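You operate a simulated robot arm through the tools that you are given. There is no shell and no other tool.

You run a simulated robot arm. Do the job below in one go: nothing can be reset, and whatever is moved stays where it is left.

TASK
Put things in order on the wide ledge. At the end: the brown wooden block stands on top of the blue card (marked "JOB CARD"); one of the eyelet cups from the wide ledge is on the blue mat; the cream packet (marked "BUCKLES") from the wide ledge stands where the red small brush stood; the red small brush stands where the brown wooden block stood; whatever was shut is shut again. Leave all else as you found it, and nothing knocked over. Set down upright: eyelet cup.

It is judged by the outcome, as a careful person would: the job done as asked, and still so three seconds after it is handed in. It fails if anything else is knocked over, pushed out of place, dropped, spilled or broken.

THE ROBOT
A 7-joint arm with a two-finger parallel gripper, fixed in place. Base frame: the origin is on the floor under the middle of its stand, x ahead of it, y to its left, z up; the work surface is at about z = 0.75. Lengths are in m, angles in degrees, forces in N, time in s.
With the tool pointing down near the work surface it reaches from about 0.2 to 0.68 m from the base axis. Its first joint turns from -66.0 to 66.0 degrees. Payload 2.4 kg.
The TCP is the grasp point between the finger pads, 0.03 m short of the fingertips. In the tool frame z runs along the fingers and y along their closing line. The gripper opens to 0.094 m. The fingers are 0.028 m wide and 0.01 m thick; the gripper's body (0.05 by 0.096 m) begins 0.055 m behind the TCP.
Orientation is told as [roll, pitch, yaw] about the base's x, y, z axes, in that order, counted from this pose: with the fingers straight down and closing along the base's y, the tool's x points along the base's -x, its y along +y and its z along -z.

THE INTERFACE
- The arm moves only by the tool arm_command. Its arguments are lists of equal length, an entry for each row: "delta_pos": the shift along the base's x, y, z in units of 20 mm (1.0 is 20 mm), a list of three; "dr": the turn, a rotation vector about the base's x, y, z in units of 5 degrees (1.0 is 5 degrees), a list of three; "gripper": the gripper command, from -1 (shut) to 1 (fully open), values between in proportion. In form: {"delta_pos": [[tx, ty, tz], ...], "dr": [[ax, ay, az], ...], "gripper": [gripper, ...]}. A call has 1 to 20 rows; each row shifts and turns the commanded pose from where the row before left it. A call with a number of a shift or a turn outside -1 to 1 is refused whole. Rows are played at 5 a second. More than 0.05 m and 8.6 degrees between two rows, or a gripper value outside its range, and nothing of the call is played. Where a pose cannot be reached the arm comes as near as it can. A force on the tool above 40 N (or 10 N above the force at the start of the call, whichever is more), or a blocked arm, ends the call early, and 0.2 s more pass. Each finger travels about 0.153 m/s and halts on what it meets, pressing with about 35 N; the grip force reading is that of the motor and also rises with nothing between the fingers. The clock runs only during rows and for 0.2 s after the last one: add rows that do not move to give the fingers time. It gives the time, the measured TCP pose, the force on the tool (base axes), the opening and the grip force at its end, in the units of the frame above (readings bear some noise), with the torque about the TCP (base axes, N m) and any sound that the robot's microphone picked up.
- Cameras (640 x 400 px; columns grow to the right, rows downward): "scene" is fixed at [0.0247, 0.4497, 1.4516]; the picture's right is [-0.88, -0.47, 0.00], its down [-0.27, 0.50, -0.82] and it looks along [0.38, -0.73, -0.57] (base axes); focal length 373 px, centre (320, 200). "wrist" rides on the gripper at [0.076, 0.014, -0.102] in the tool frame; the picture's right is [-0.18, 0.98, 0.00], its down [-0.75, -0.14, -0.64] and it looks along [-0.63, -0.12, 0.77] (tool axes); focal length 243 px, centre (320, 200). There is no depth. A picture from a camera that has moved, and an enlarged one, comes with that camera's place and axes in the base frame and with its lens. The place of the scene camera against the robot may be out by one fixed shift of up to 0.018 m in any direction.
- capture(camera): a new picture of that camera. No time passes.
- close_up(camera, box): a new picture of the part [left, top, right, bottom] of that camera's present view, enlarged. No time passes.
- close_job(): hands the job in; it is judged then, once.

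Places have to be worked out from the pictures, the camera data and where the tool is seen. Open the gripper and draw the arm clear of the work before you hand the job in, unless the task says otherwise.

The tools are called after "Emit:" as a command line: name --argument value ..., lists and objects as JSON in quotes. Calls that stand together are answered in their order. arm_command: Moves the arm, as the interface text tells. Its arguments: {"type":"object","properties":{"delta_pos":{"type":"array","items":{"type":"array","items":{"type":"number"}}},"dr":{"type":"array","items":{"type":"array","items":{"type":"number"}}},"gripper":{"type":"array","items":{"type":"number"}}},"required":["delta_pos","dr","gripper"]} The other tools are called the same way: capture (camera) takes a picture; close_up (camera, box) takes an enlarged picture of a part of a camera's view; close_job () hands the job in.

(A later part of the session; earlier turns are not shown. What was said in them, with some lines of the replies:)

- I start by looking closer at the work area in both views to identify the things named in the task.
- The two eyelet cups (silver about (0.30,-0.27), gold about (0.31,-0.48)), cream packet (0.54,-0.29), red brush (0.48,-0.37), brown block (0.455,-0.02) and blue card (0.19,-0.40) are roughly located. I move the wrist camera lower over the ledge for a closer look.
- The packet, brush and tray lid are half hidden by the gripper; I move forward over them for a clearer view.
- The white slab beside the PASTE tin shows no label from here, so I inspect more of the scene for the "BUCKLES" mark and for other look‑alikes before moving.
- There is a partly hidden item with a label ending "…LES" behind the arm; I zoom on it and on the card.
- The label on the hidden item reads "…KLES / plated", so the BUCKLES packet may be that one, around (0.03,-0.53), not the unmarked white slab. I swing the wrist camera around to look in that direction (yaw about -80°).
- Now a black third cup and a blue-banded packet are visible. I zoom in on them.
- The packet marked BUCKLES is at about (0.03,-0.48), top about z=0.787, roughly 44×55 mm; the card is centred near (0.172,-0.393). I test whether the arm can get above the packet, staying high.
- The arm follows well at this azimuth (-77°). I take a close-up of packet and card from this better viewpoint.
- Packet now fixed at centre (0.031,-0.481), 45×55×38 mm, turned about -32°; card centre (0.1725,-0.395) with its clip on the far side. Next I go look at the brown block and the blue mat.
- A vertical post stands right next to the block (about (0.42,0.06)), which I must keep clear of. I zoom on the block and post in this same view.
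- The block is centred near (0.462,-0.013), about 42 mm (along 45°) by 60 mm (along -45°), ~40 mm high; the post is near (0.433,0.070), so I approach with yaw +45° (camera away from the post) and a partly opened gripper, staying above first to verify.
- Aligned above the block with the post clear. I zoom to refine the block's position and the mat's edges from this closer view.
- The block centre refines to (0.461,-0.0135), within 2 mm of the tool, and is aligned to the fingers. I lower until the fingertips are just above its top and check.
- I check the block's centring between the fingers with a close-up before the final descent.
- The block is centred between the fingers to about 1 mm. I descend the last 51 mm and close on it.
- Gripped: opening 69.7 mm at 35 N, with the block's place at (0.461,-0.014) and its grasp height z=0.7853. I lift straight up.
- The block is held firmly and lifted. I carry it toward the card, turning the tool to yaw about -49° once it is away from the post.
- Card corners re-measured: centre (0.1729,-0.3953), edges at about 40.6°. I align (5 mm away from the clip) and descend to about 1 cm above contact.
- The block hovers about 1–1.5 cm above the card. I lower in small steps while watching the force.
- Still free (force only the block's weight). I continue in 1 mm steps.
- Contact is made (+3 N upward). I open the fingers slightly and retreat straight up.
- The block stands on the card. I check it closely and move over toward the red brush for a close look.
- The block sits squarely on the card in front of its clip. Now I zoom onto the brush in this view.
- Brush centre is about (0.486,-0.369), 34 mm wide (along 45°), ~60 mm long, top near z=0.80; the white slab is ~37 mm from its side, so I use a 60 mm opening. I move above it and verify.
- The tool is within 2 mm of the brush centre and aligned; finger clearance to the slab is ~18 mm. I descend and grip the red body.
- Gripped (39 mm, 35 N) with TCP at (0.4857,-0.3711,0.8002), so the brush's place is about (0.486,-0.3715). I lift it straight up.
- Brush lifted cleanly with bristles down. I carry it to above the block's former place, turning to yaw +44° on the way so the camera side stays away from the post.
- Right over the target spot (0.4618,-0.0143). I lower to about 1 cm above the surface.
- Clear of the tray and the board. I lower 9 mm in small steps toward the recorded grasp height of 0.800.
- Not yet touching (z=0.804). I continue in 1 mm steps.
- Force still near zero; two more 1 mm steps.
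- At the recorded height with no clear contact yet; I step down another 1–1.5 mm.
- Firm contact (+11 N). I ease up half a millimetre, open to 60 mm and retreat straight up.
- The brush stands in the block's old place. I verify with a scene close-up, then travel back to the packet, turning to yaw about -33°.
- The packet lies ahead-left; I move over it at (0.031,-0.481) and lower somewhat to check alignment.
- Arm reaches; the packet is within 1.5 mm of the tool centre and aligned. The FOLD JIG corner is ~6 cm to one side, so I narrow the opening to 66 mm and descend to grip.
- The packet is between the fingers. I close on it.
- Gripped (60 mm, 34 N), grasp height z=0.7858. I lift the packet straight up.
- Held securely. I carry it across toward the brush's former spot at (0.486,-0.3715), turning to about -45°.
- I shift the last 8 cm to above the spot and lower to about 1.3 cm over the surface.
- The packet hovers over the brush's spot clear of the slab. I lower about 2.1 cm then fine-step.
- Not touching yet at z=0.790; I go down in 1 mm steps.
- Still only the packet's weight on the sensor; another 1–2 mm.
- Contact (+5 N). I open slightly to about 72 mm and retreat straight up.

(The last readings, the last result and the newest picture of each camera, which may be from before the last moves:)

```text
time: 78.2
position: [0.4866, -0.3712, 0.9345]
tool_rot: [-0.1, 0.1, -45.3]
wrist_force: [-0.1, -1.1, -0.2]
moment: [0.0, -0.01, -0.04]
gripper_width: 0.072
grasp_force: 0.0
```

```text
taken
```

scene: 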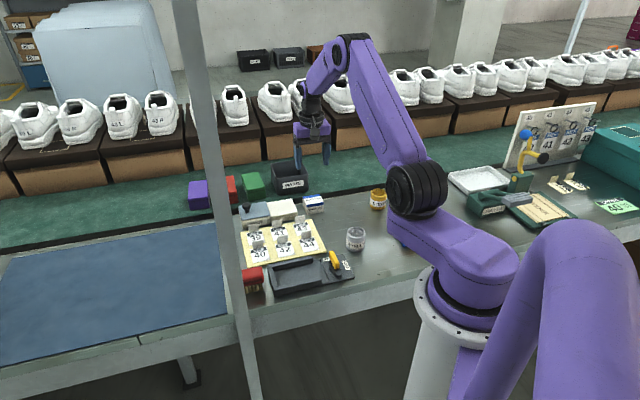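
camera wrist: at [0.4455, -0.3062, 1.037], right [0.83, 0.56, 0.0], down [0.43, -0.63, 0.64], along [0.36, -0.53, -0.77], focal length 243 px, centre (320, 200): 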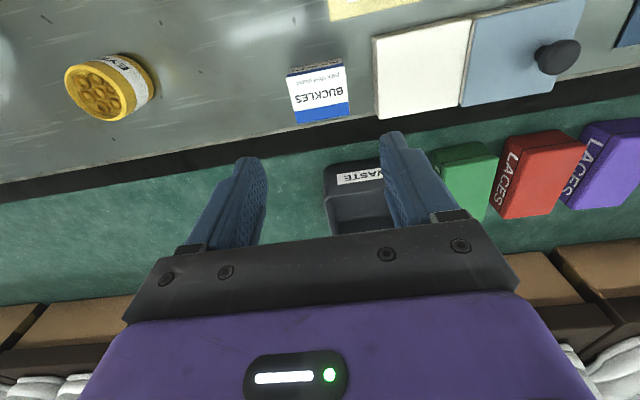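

The packet stands where the brush was. Next I go over the silver eyelet cup for a close look.

Emit:
arm_command --delta_pos '[[-0.93, 0.5, 0], [-0.93, 0.5, 0], [-0.93, 0.5, 0], [-0.93, 0.5, 0], [-0.93, 0.5, 0], [-0.93, 0.5, 0], [-0.93, 0.5, 0], [-0.93, 0.5, 0], [-0.93, 0.5, 0], [-0.93, 0.5, 0], [0, 0, 0]]' --dr '[[0, 0, 0], [0, 0, 0], [0, 0, 0], [0, 0, 0], [0, 0, 0], [0, 0, 0], [0, 0, 0], [0, 0, 0], [0, 0, 0], [0, 0, 0], [0, 0, 0]]' --gripper '[0.53, 0.53, 0.53, 0.53, 0.53, 0.53, 0.53, 0.53, 0.53, 0.53, 0.53]'

Emit:
capture --camera "wrist"

Emit:
close_up --camera "wrist" --box '[240, 0, 420, 135]'

Emit:
close_up --camera "scene" --box '[300, 190, 420, 290]'

```text
time: 80.6
position: [0.2991, -0.271, 0.9338]
tool_rot: [0.1, 0.0, -45.2]
wrist_force: [-0.1, 0.2, -0.1]
moment: [-0.01, -0.01, 0.0]
gripper_width: 0.0715
grasp_force: 0.1
```

```text
taken
camera wrist: at [0.2584, -0.2063, 1.0372], right [0.83, 0.56, 0.0], down [0.43, -0.63, 0.64], along [0.36, -0.53, -0.77], focal length 243 px, centre (320, 200)
```

wrist: 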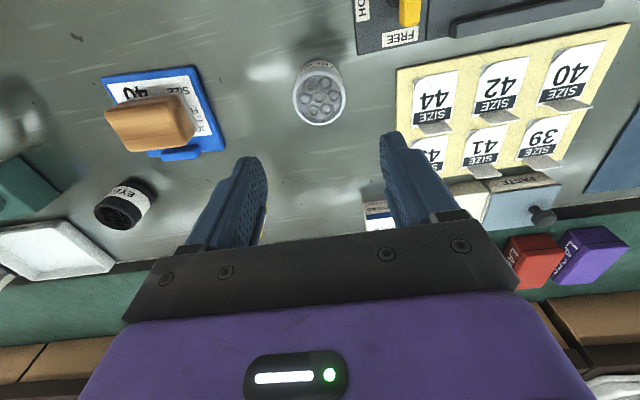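

```text
2.96 times, centred on (330, 68) of wrist
camera zoom: at [0.2584, -0.2063, 1.0372], right [0.83, 0.56, 0.0], down [0.43, -0.63, 0.64], along [0.36, -0.53, -0.77], focal length 719 px, centre (290, 593)
```

zoom: 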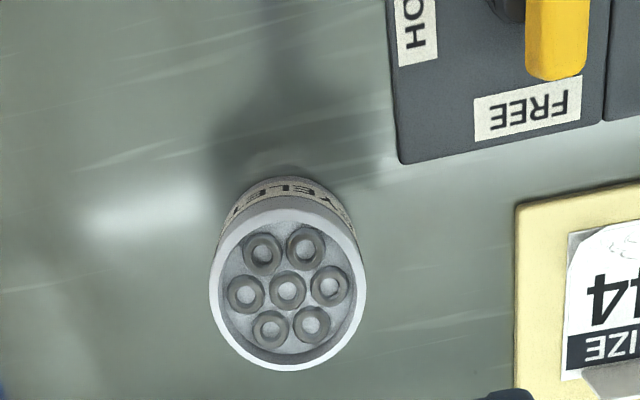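

```text
4.00 times, centred on (360, 240) of scene
camera zoom: at [0.0247, 0.4497, 1.4516], right [-0.88, -0.47, 0.0], down [-0.27, 0.5, -0.82], along [0.38, -0.73, -0.57], focal length 1490 px, centre (160, 40)
```

zoom: 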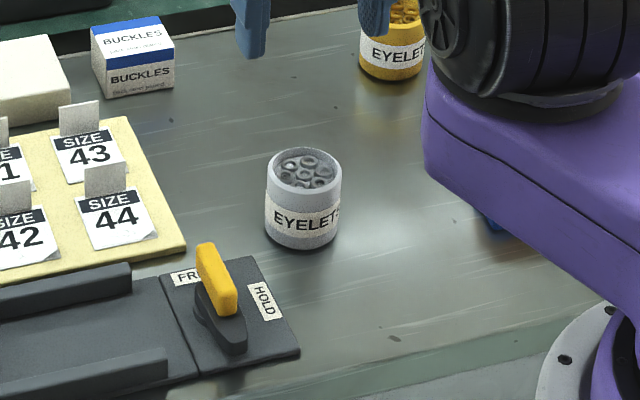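

Silver cup centre is about (0.2966,-0.269), ~50 mm across and ~50 mm tall, open-topped. I correct by 3 mm, descend around it with a 72 mm opening, stopping at z≈0.796.

Emit:
arm_command --delta_pos '[[-0.12, 0.1, -0.4], [0, 0, -0.9], [0, 0, -0.9], [0, 0, -0.9], [0, 0, -0.7], [0, 0, 0]]' --dr '[[0, 0, 0], [0, 0, 0], [0, 0, 0], [0, 0, 0], [0, 0, 0], [0, 0, 0]]' --gripper '[0.55, 0.55, 0.55, 0.55, 0.55, 0.55]'

Emit:
capture --camera "wrist"

Emit:
close_up --camera "wrist" --box '[230, 50, 410, 185]'

```text
time: 82.0
position: [0.2981, -0.2704, 0.8561]
tool_rot: [0.1, 0.0, -45.2]
wrist_force: [0.0, -0.8, -0.2]
moment: [-0.01, -0.03, -0.03]
gripper_width: 0.0728
grasp_force: 0.0
```

```text
taken
camera wrist: at [0.2569, -0.2047, 0.9601], right [0.83, 0.56, 0.0], down [0.43, -0.63, 0.64], along [0.36, -0.53, -0.77], focal length 243 px, centre (320, 200)
```

wrist: 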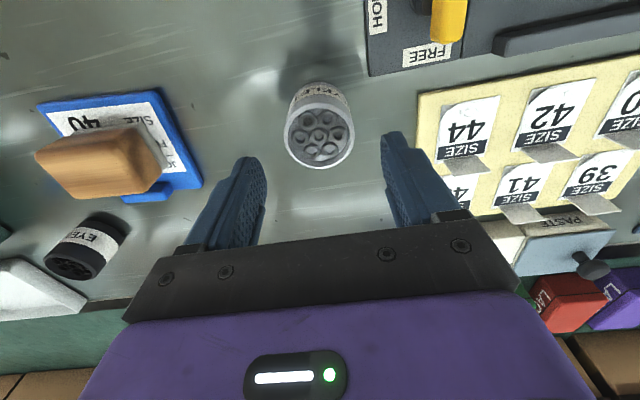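

```text
2.96 times, centred on (320, 118) of wrist
camera zoom: at [0.2569, -0.2047, 0.9601], right [0.83, 0.56, 0.0], down [0.43, -0.63, 0.64], along [0.36, -0.53, -0.77], focal length 719 px, centre (320, 444)
```

zoom: 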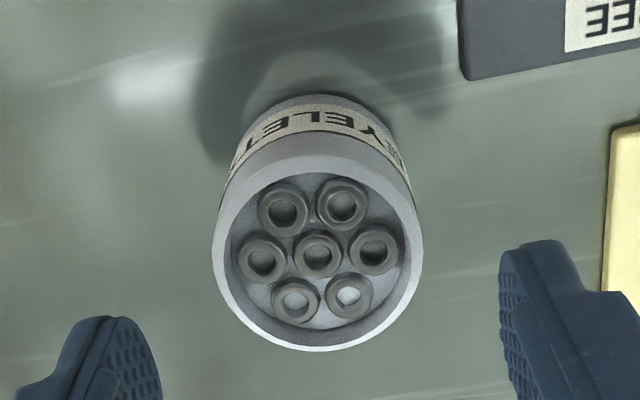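

Centred within ~2 mm. I descend the remaining 6 cm and close on the cup.

Emit:
arm_command --delta_pos '[[-0.06, 0.08, -0.7], [0, 0, -0.8], [0, 0, -0.8], [0, 0, -0.7], [0, 0, 0], [0, 0, 0], [0, 0, 0], [0, 0, 0], [0, 0, 0]]' --dr '[[0, 0, 0], [0, 0, 0], [0, 0, 0], [0, 0, 0], [0, 0, 0], [0, 0, 0], [0, 0, 0], [0, 0, 0], [0, 0, 0]]' --gripper '[0.55, 0.55, 0.55, 0.55, 0.55, 0.35, 0.2, -1, -1]'

Emit:
capture --camera "wrist"

Emit:
close_up --camera "scene" --box '[310, 190, 410, 270]'

```text
time: 84.0
position: [0.2976, -0.267, 0.7964]
tool_rot: [0.0, 0.0, -45.2]
wrist_force: [0.9, -0.1, -0.4]
moment: [-0.02, -0.03, 0.0]
gripper_width: 0.0492
grasp_force: 34.1
```

```text
taken
camera wrist: at [0.2558, -0.2023, 0.9], right [0.83, 0.56, 0.0], down [0.43, -0.63, 0.64], along [0.36, -0.53, -0.77], focal length 243 px, centre (320, 200)
```

wrist: 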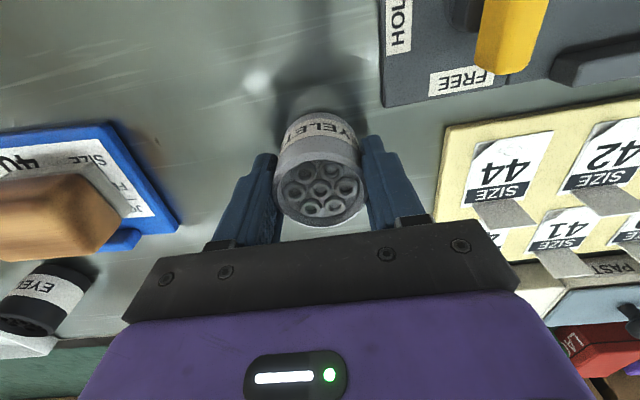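

```text
5.00 times, centred on (360, 230) of scene
camera zoom: at [0.0247, 0.4497, 1.4516], right [-0.88, -0.47, 0.0], down [-0.27, 0.5, -0.82], along [0.38, -0.73, -0.57], focal length 1863 px, centre (120, 50)
```

zoom: 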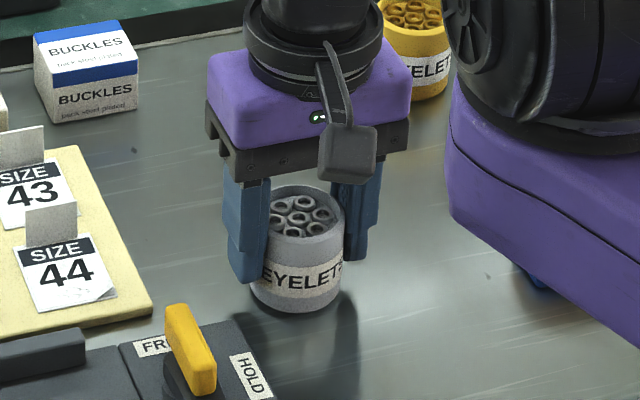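

Cup gripped (49 mm, 34 N) at z=0.7964. I lift it straight up.

Emit:
arm_command --delta_pos '[[0, 0, 0.3], [0, 0, 0.8], [0, 0, 1], [0, 0, 1], [0, 0, 1], [0, 0, 1], [0, 0, 1], [0, 0, 1], [0, 0, 0.5], [0, 0, 0]]' --dr '[[0, 0, 0], [0, 0, 0], [0, 0, 0], [0, 0, 0], [0, 0, 0], [0, 0, 0], [0, 0, 0], [0, 0, 0], [0, 0, 0], [0, 0, 0]]' --gripper '[-1, -1, -1, -1, -1, -1, -1, -1, -1, -1]'

Emit:
capture --camera "wrist"

```text
time: 86.2
position: [0.2958, -0.2667, 0.951]
tool_rot: [0.1, 0.0, -45.2]
wrist_force: [0.0, -0.3, -0.9]
moment: [0.0, 0.04, 0.02]
gripper_width: 0.0493
grasp_force: 35.4
```

```text
taken
camera wrist: at [0.2553, -0.202, 1.0527], right [0.83, 0.56, 0.0], down [0.43, -0.63, 0.64], along [0.36, -0.53, -0.77], focal length 243 px, centre (320, 200)
```

wrist: 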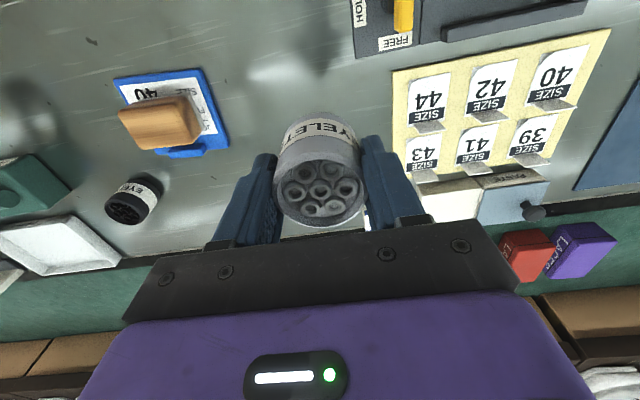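

Held upright. I carry the cup toward the mat at height, first to about (0.60,-0.08), keeping the arm on the right-hand side of the post.

Emit:
arm_command --delta_pos '[[0.6, 0.4, 0], [0.95, 0.58, 0], [0.95, 0.58, 0], [0.95, 0.58, 0], [0.95, 0.58, 0], [0.95, 0.58, 0], [0.95, 0.58, 0], [0.95, 0.58, 0], [0.95, 0.58, 0], [0.95, 0.58, 0], [0.95, 0.58, 0], [0.95, 0.58, 0], [0.95, 0.58, 0], [0.95, 0.58, 0], [0.95, 0.58, 0], [0.95, 0.58, 0], [0.4, 0.25, 0], [0, 0, 0]]' --dr '[[0, 0, 0.5], [0, 0, 0.5], [0, 0, 0.5], [0, 0, 0.5], [0, 0, 0.5], [0, 0, 0.5], [0, 0, 0.5], [0, 0, 0.5], [0, 0, 0.5], [0, 0, 0.5], [0, 0, 0.5], [0, 0, 0.5], [0, 0, 0], [0, 0, 0], [0, 0, 0], [0, 0, 0], [0, 0, 0], [0, 0, 0]]' --gripper '[-1, -1, -1, -1, -1, -1, -1, -1, -1, -1, -1, -1, -1, -1, -1, -1, -1, -1]'

Emit:
capture --camera "wrist"

Emit:
capture --camera "scene"

```text
time: 90.0
position: [0.6019, -0.0799, 0.9494]
tool_rot: [0.0, 0.1, -15.1]
wrist_force: [0.0, -0.5, -1.7]
moment: [-0.01, -0.01, -0.02]
gripper_width: 0.0494
grasp_force: 35.5
```

```text
taken
camera wrist: at [0.5346, -0.0457, 1.0523], right [0.44, 0.9, 0.0], down [0.69, -0.33, 0.64], along [0.58, -0.28, -0.77], focal length 243 px, centre (320, 200)
```

wrist: 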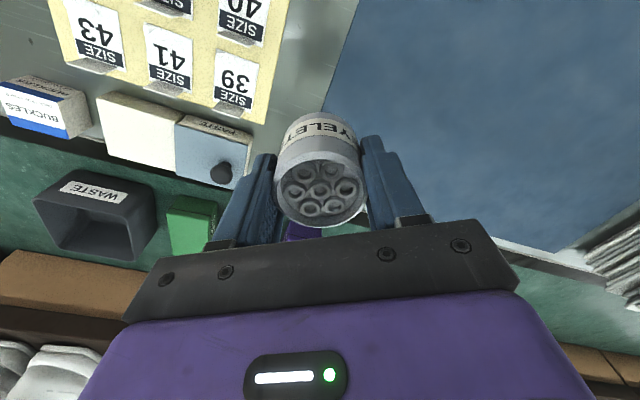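

```text
taken
```

scene: 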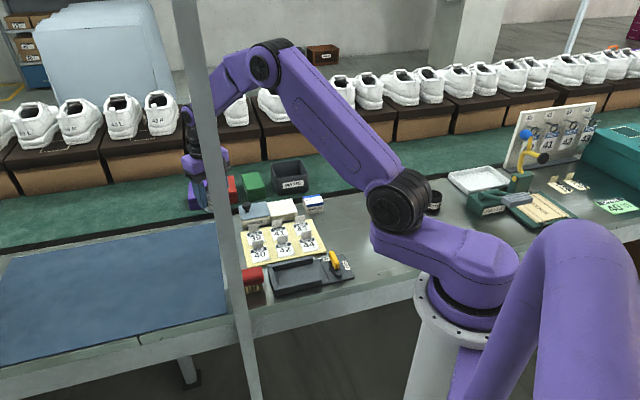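

Mat edge re-measured at x+y ≈ 0.542 (the cup target (0.65,-0.043) lies about 4.6 cm inside it). I move there and lower to about 2 cm above the mat.

Emit:
arm_command --delta_pos '[[0.6, 0.45, 0], [0.8, 0.6, 0], [0.7, 0.55, 0], [0.3, 0.25, -0.3], [0, 0, -0.8], [0, 0, -1], [0, 0, -1], [0, 0, -1], [0, 0, -1], [0, 0, -0.8], [0, 0, -0.6], [0, 0, 0]]' --dr '[[0, 0, 0], [0, 0, 0], [0, 0, 0], [0, 0, 0], [0, 0, 0], [0, 0, 0], [0, 0, 0], [0, 0, 0], [0, 0, 0], [0, 0, 0], [0, 0, 0], [0, 0, 0]]' --gripper '[-1, -1, -1, -1, -1, -1, -1, -1, -1, -1, -1, -1]'

Emit:
capture --camera "wrist"

Emit:
capture --camera "scene"

```text
time: 92.6
position: [0.6505, -0.0444, 0.8205]
tool_rot: [-0.1, 0.0, -15.1]
wrist_force: [-0.3, 0.2, -0.6]
moment: [-0.01, 0.03, -0.01]
gripper_width: 0.0489
grasp_force: 35.5
```

```text
taken
camera wrist: at [0.5822, -0.0098, 0.9234], right [0.44, 0.9, 0.0], down [0.69, -0.33, 0.64], along [0.58, -0.28, -0.77], focal length 243 px, centre (320, 200)
```

wrist: 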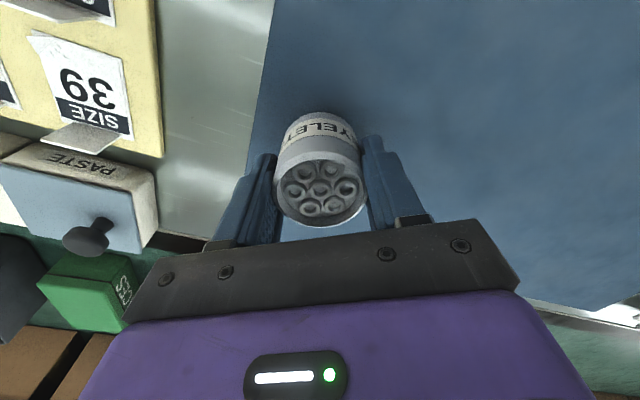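

```text
taken
```

scene: 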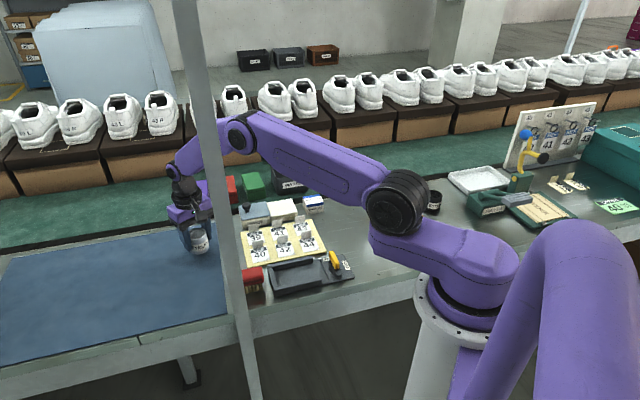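

The cup hovers over the mat, well inside its edge. I lower in decreasing steps toward the expected contact near z≈0.798.

Emit:
arm_command --delta_pos '[[0, 0, -0.35], [0, 0, -0.3], [0, 0, -0.15], [0, 0, -0.1], [0, 0, 0]]' --dr '[[0, 0, 0], [0, 0, 0], [0, 0, 0], [0, 0, 0], [0, 0, 0]]' --gripper '[-1, -1, -1, -1, -1]'

Emit:
close_up --camera "scene" --box '[150, 190, 250, 270]'

```text
time: 93.8
position: [0.6497, -0.0429, 0.8013]
tool_rot: [0.0, 0.0, -15.2]
wrist_force: [0.4, -0.4, -1.8]
moment: [0.01, -0.02, 0.0]
gripper_width: 0.0489
grasp_force: 35.4
```

```text
5.00 times, centred on (200, 230) of scene
camera zoom: at [0.0248, 0.4497, 1.4516], right [-0.88, -0.47, 0.0], down [-0.27, 0.5, -0.82], along [0.38, -0.73, -0.57], focal length 1863 px, centre (920, 50)
```

zoom: 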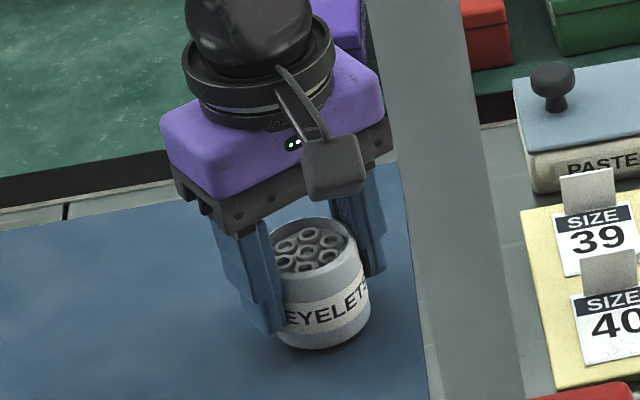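

Very near the mat but still free. I go on in 1 mm steps.

Emit:
arm_command --delta_pos '[[0, 0, -0.05], [0, 0, -0.05], [0, 0, 0]]' --dr '[[0, 0, 0], [0, 0, 0], [0, 0, 0]]' --gripper '[-1, -1, -1]'

```text
time: 94.6
position: [0.6498, -0.0431, 0.7998]
tool_rot: [0.0, 0.1, -15.2]
wrist_force: [-0.7, -0.7, 2.2]
moment: [0.01, 0.13, 0.0]
gripper_width: 0.049
grasp_force: 34.8
```

Contact is beginning (force went from -1.8 to +2.2 N). One more 0.5 mm, then I open gently and rise.

Emit:
arm_command --delta_pos '[[0, 0, -0.025], [0, 0, 0], [0, 0, 0], [0, 0, 0], [0, 0, 0], [0, 0, 0.3], [0, 0, 0.6], [0, 0, 1], [0, 0, 1], [0, 0, 1], [0, 0, 1], [0, 0, 1], [0, 0, 1], [0, 0, 0.5], [0, 0, 0]]' --dr '[[0, 0, 0], [0, 0, 0], [0, 0, 0], [0, 0, 0], [0, 0, 0], [0, 0, 0], [0, 0, 0], [0, 0, 0], [0, 0, 0], [0, 0, 0], [0, 0, 0], [0, 0, 0], [0, 0, 0], [0, 0, 0], [0, 0, 0]]' --gripper '[-1, 0.1, 0.25, 0.5, 0.6, 0.6, 0.6, 0.6, 0.6, 0.6, 0.6, 0.6, 0.6, 0.6, 0.6]'

Emit:
capture --camera "wrist"

Emit:
capture --camera "scene"

```text
time: 97.8
position: [0.6493, -0.0438, 0.9469]
tool_rot: [0.0, 0.0, -15.2]
wrist_force: [0.2, 0.6, 0.3]
moment: [0.01, 0.01, 0.02]
gripper_width: 0.0752
grasp_force: 0.0
```

```text
taken
camera wrist: at [0.5826, -0.0091, 1.0507], right [0.44, 0.9, 0.0], down [0.69, -0.33, 0.64], along [0.58, -0.28, -0.77], focal length 243 px, centre (320, 200)
```

wrist: 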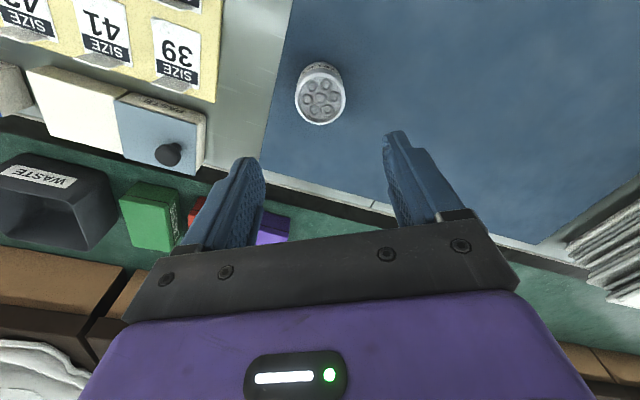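

```text
taken
```

scene: 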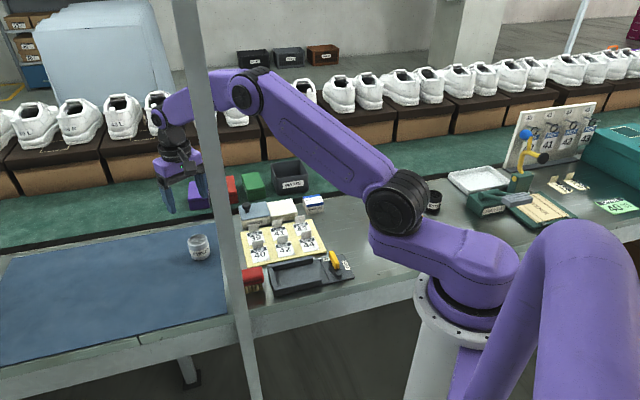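

The cup stands upright on the mat. I withdraw the arm back to its starting pose, well clear of everything and open the gripper fully.

Emit:
arm_command --delta_pos '[[-0.5, -0.6, 0.5], [-0.9, -0.6, 0.5], [-1, -0.6, 0.5], [-1, -0.6, 0.5], [-1, -0.6, 0.5], [-1, -0.5, 0.5], [-1, -0.5, 0.5], [-1, -0.5, 0.5], [-1, -0.5, 0.5], [-1, -0.5, 0.5], [-1, -0.5, 0.5], [-1, -0.5, 0.5], [-1, 0, 0.5], [-1, 0, 0.2], [-0.5, 0, 0], [0, 0, 0]]' --dr '[[0, 0, 0], [0, 0, 0], [0, 0, 0], [0, 0, 0], [0, 0, 0.3], [0, 0, 0.3], [0, 0, 0.3], [0, 0, 0.3], [0, 0, 0.3], [0, 0, 0.3], [0, 0, 0.3], [0, 0, 0.3], [0, 0, 0.3], [0, 0, 0.3], [0, 0, 0], [0, 0, 0]]' --gripper '[0.6, 0.6, 0.6, 0.6, 0.6, 0.6, 0.6, 0.6, 1, 1, 1, 1, 1, 1, 1, 1]'

Emit:
capture --camera "scene"

Emit:
capture --camera "wrist"

Emit:
close_up --camera "scene" --box '[150, 160, 390, 310]'

Emit:
close_up --camera "scene" --box '[360, 170, 520, 270]'

```text
time: 101.2
position: [0.3715, -0.1739, 1.0805]
tool_rot: [0.0, 0.0, -0.2]
wrist_force: [-0.6, 0.5, 0.0]
moment: [0.02, -0.02, 0.03]
gripper_width: 0.0937
grasp_force: 0.1
```

```text
taken
```

scene: 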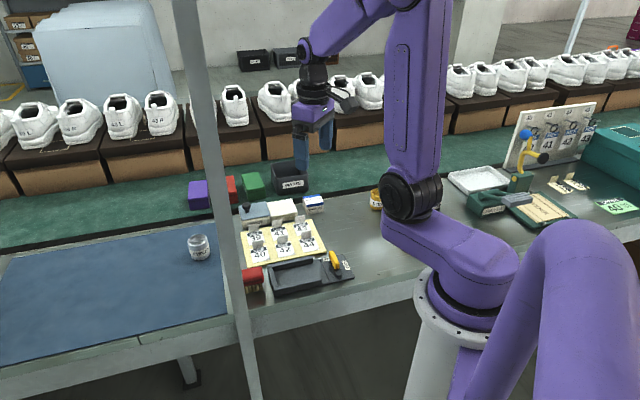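

```text
taken
camera wrist: at [0.2973, -0.1588, 1.1846], right [0.19, 0.98, 0.0], down [0.75, -0.14, 0.64], along [0.63, -0.12, -0.77], focal length 243 px, centre (320, 200)
```

wrist: 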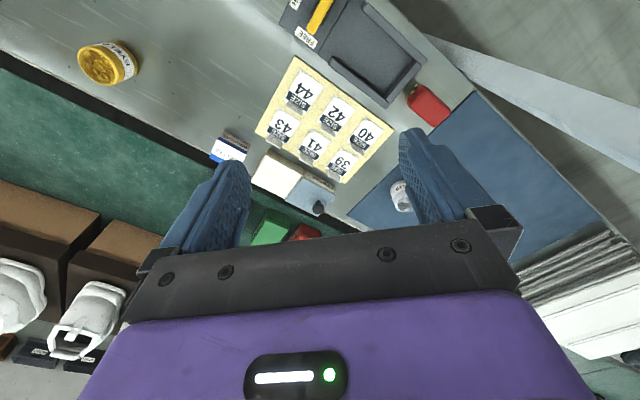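

```text
2.67 times, centred on (270, 235) of scene
camera zoom: at [0.0247, 0.4497, 1.4516], right [-0.88, -0.47, 0.0], down [-0.27, 0.5, -0.82], along [0.38, -0.73, -0.57], focal length 994 px, centre (453, 107)
```

zoom: 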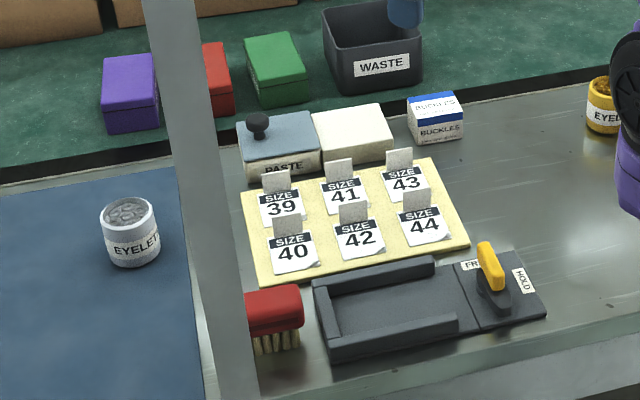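

```text
4.00 times, centred on (440, 220) of scene
camera zoom: at [0.0247, 0.4497, 1.4516], right [-0.88, -0.47, 0.0], down [-0.27, 0.5, -0.82], along [0.38, -0.73, -0.57], focal length 1490 px, centre (-160, 120)
```

zoom: 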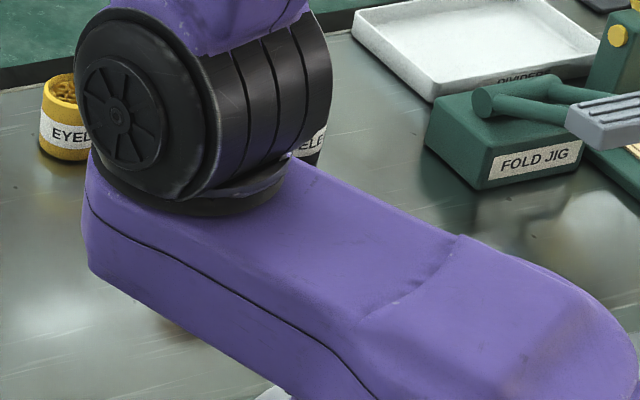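

Everything checks out: the brush is in the block's old place, the packet in the brush's old place, and the silver cup is upright on the mat. The block was last seen standing on the card. Nothing else has moved, nothing was opened, and the arm is clear with the gripper open, so I hand the job in.

Emit:
close_job

```text
The job is handed in.
```

The job is done and handed in; nothing else on the ledge was moved, knocked over or opened.

- **Brown wooden block:** it stands on the blue job card, clear of the card's clip. In the final pictures the arm hides the card. I last saw the block standing on it while lifting the cup.
- **Red small brush:** it stands on its bristles where the block stood, turned about 90° from how it stood before.
- **Cream "BUCKLES" packet:** it stands where the brush was. I took the marked packet next to the fold jig, not the unmarked white slab beside the paste tin.
- **Eyelet cup:** I used the silver one. It is upright on the blue mat, about 2 cm inside the near edge.

The arm is back at its starting pose with the gripper open.
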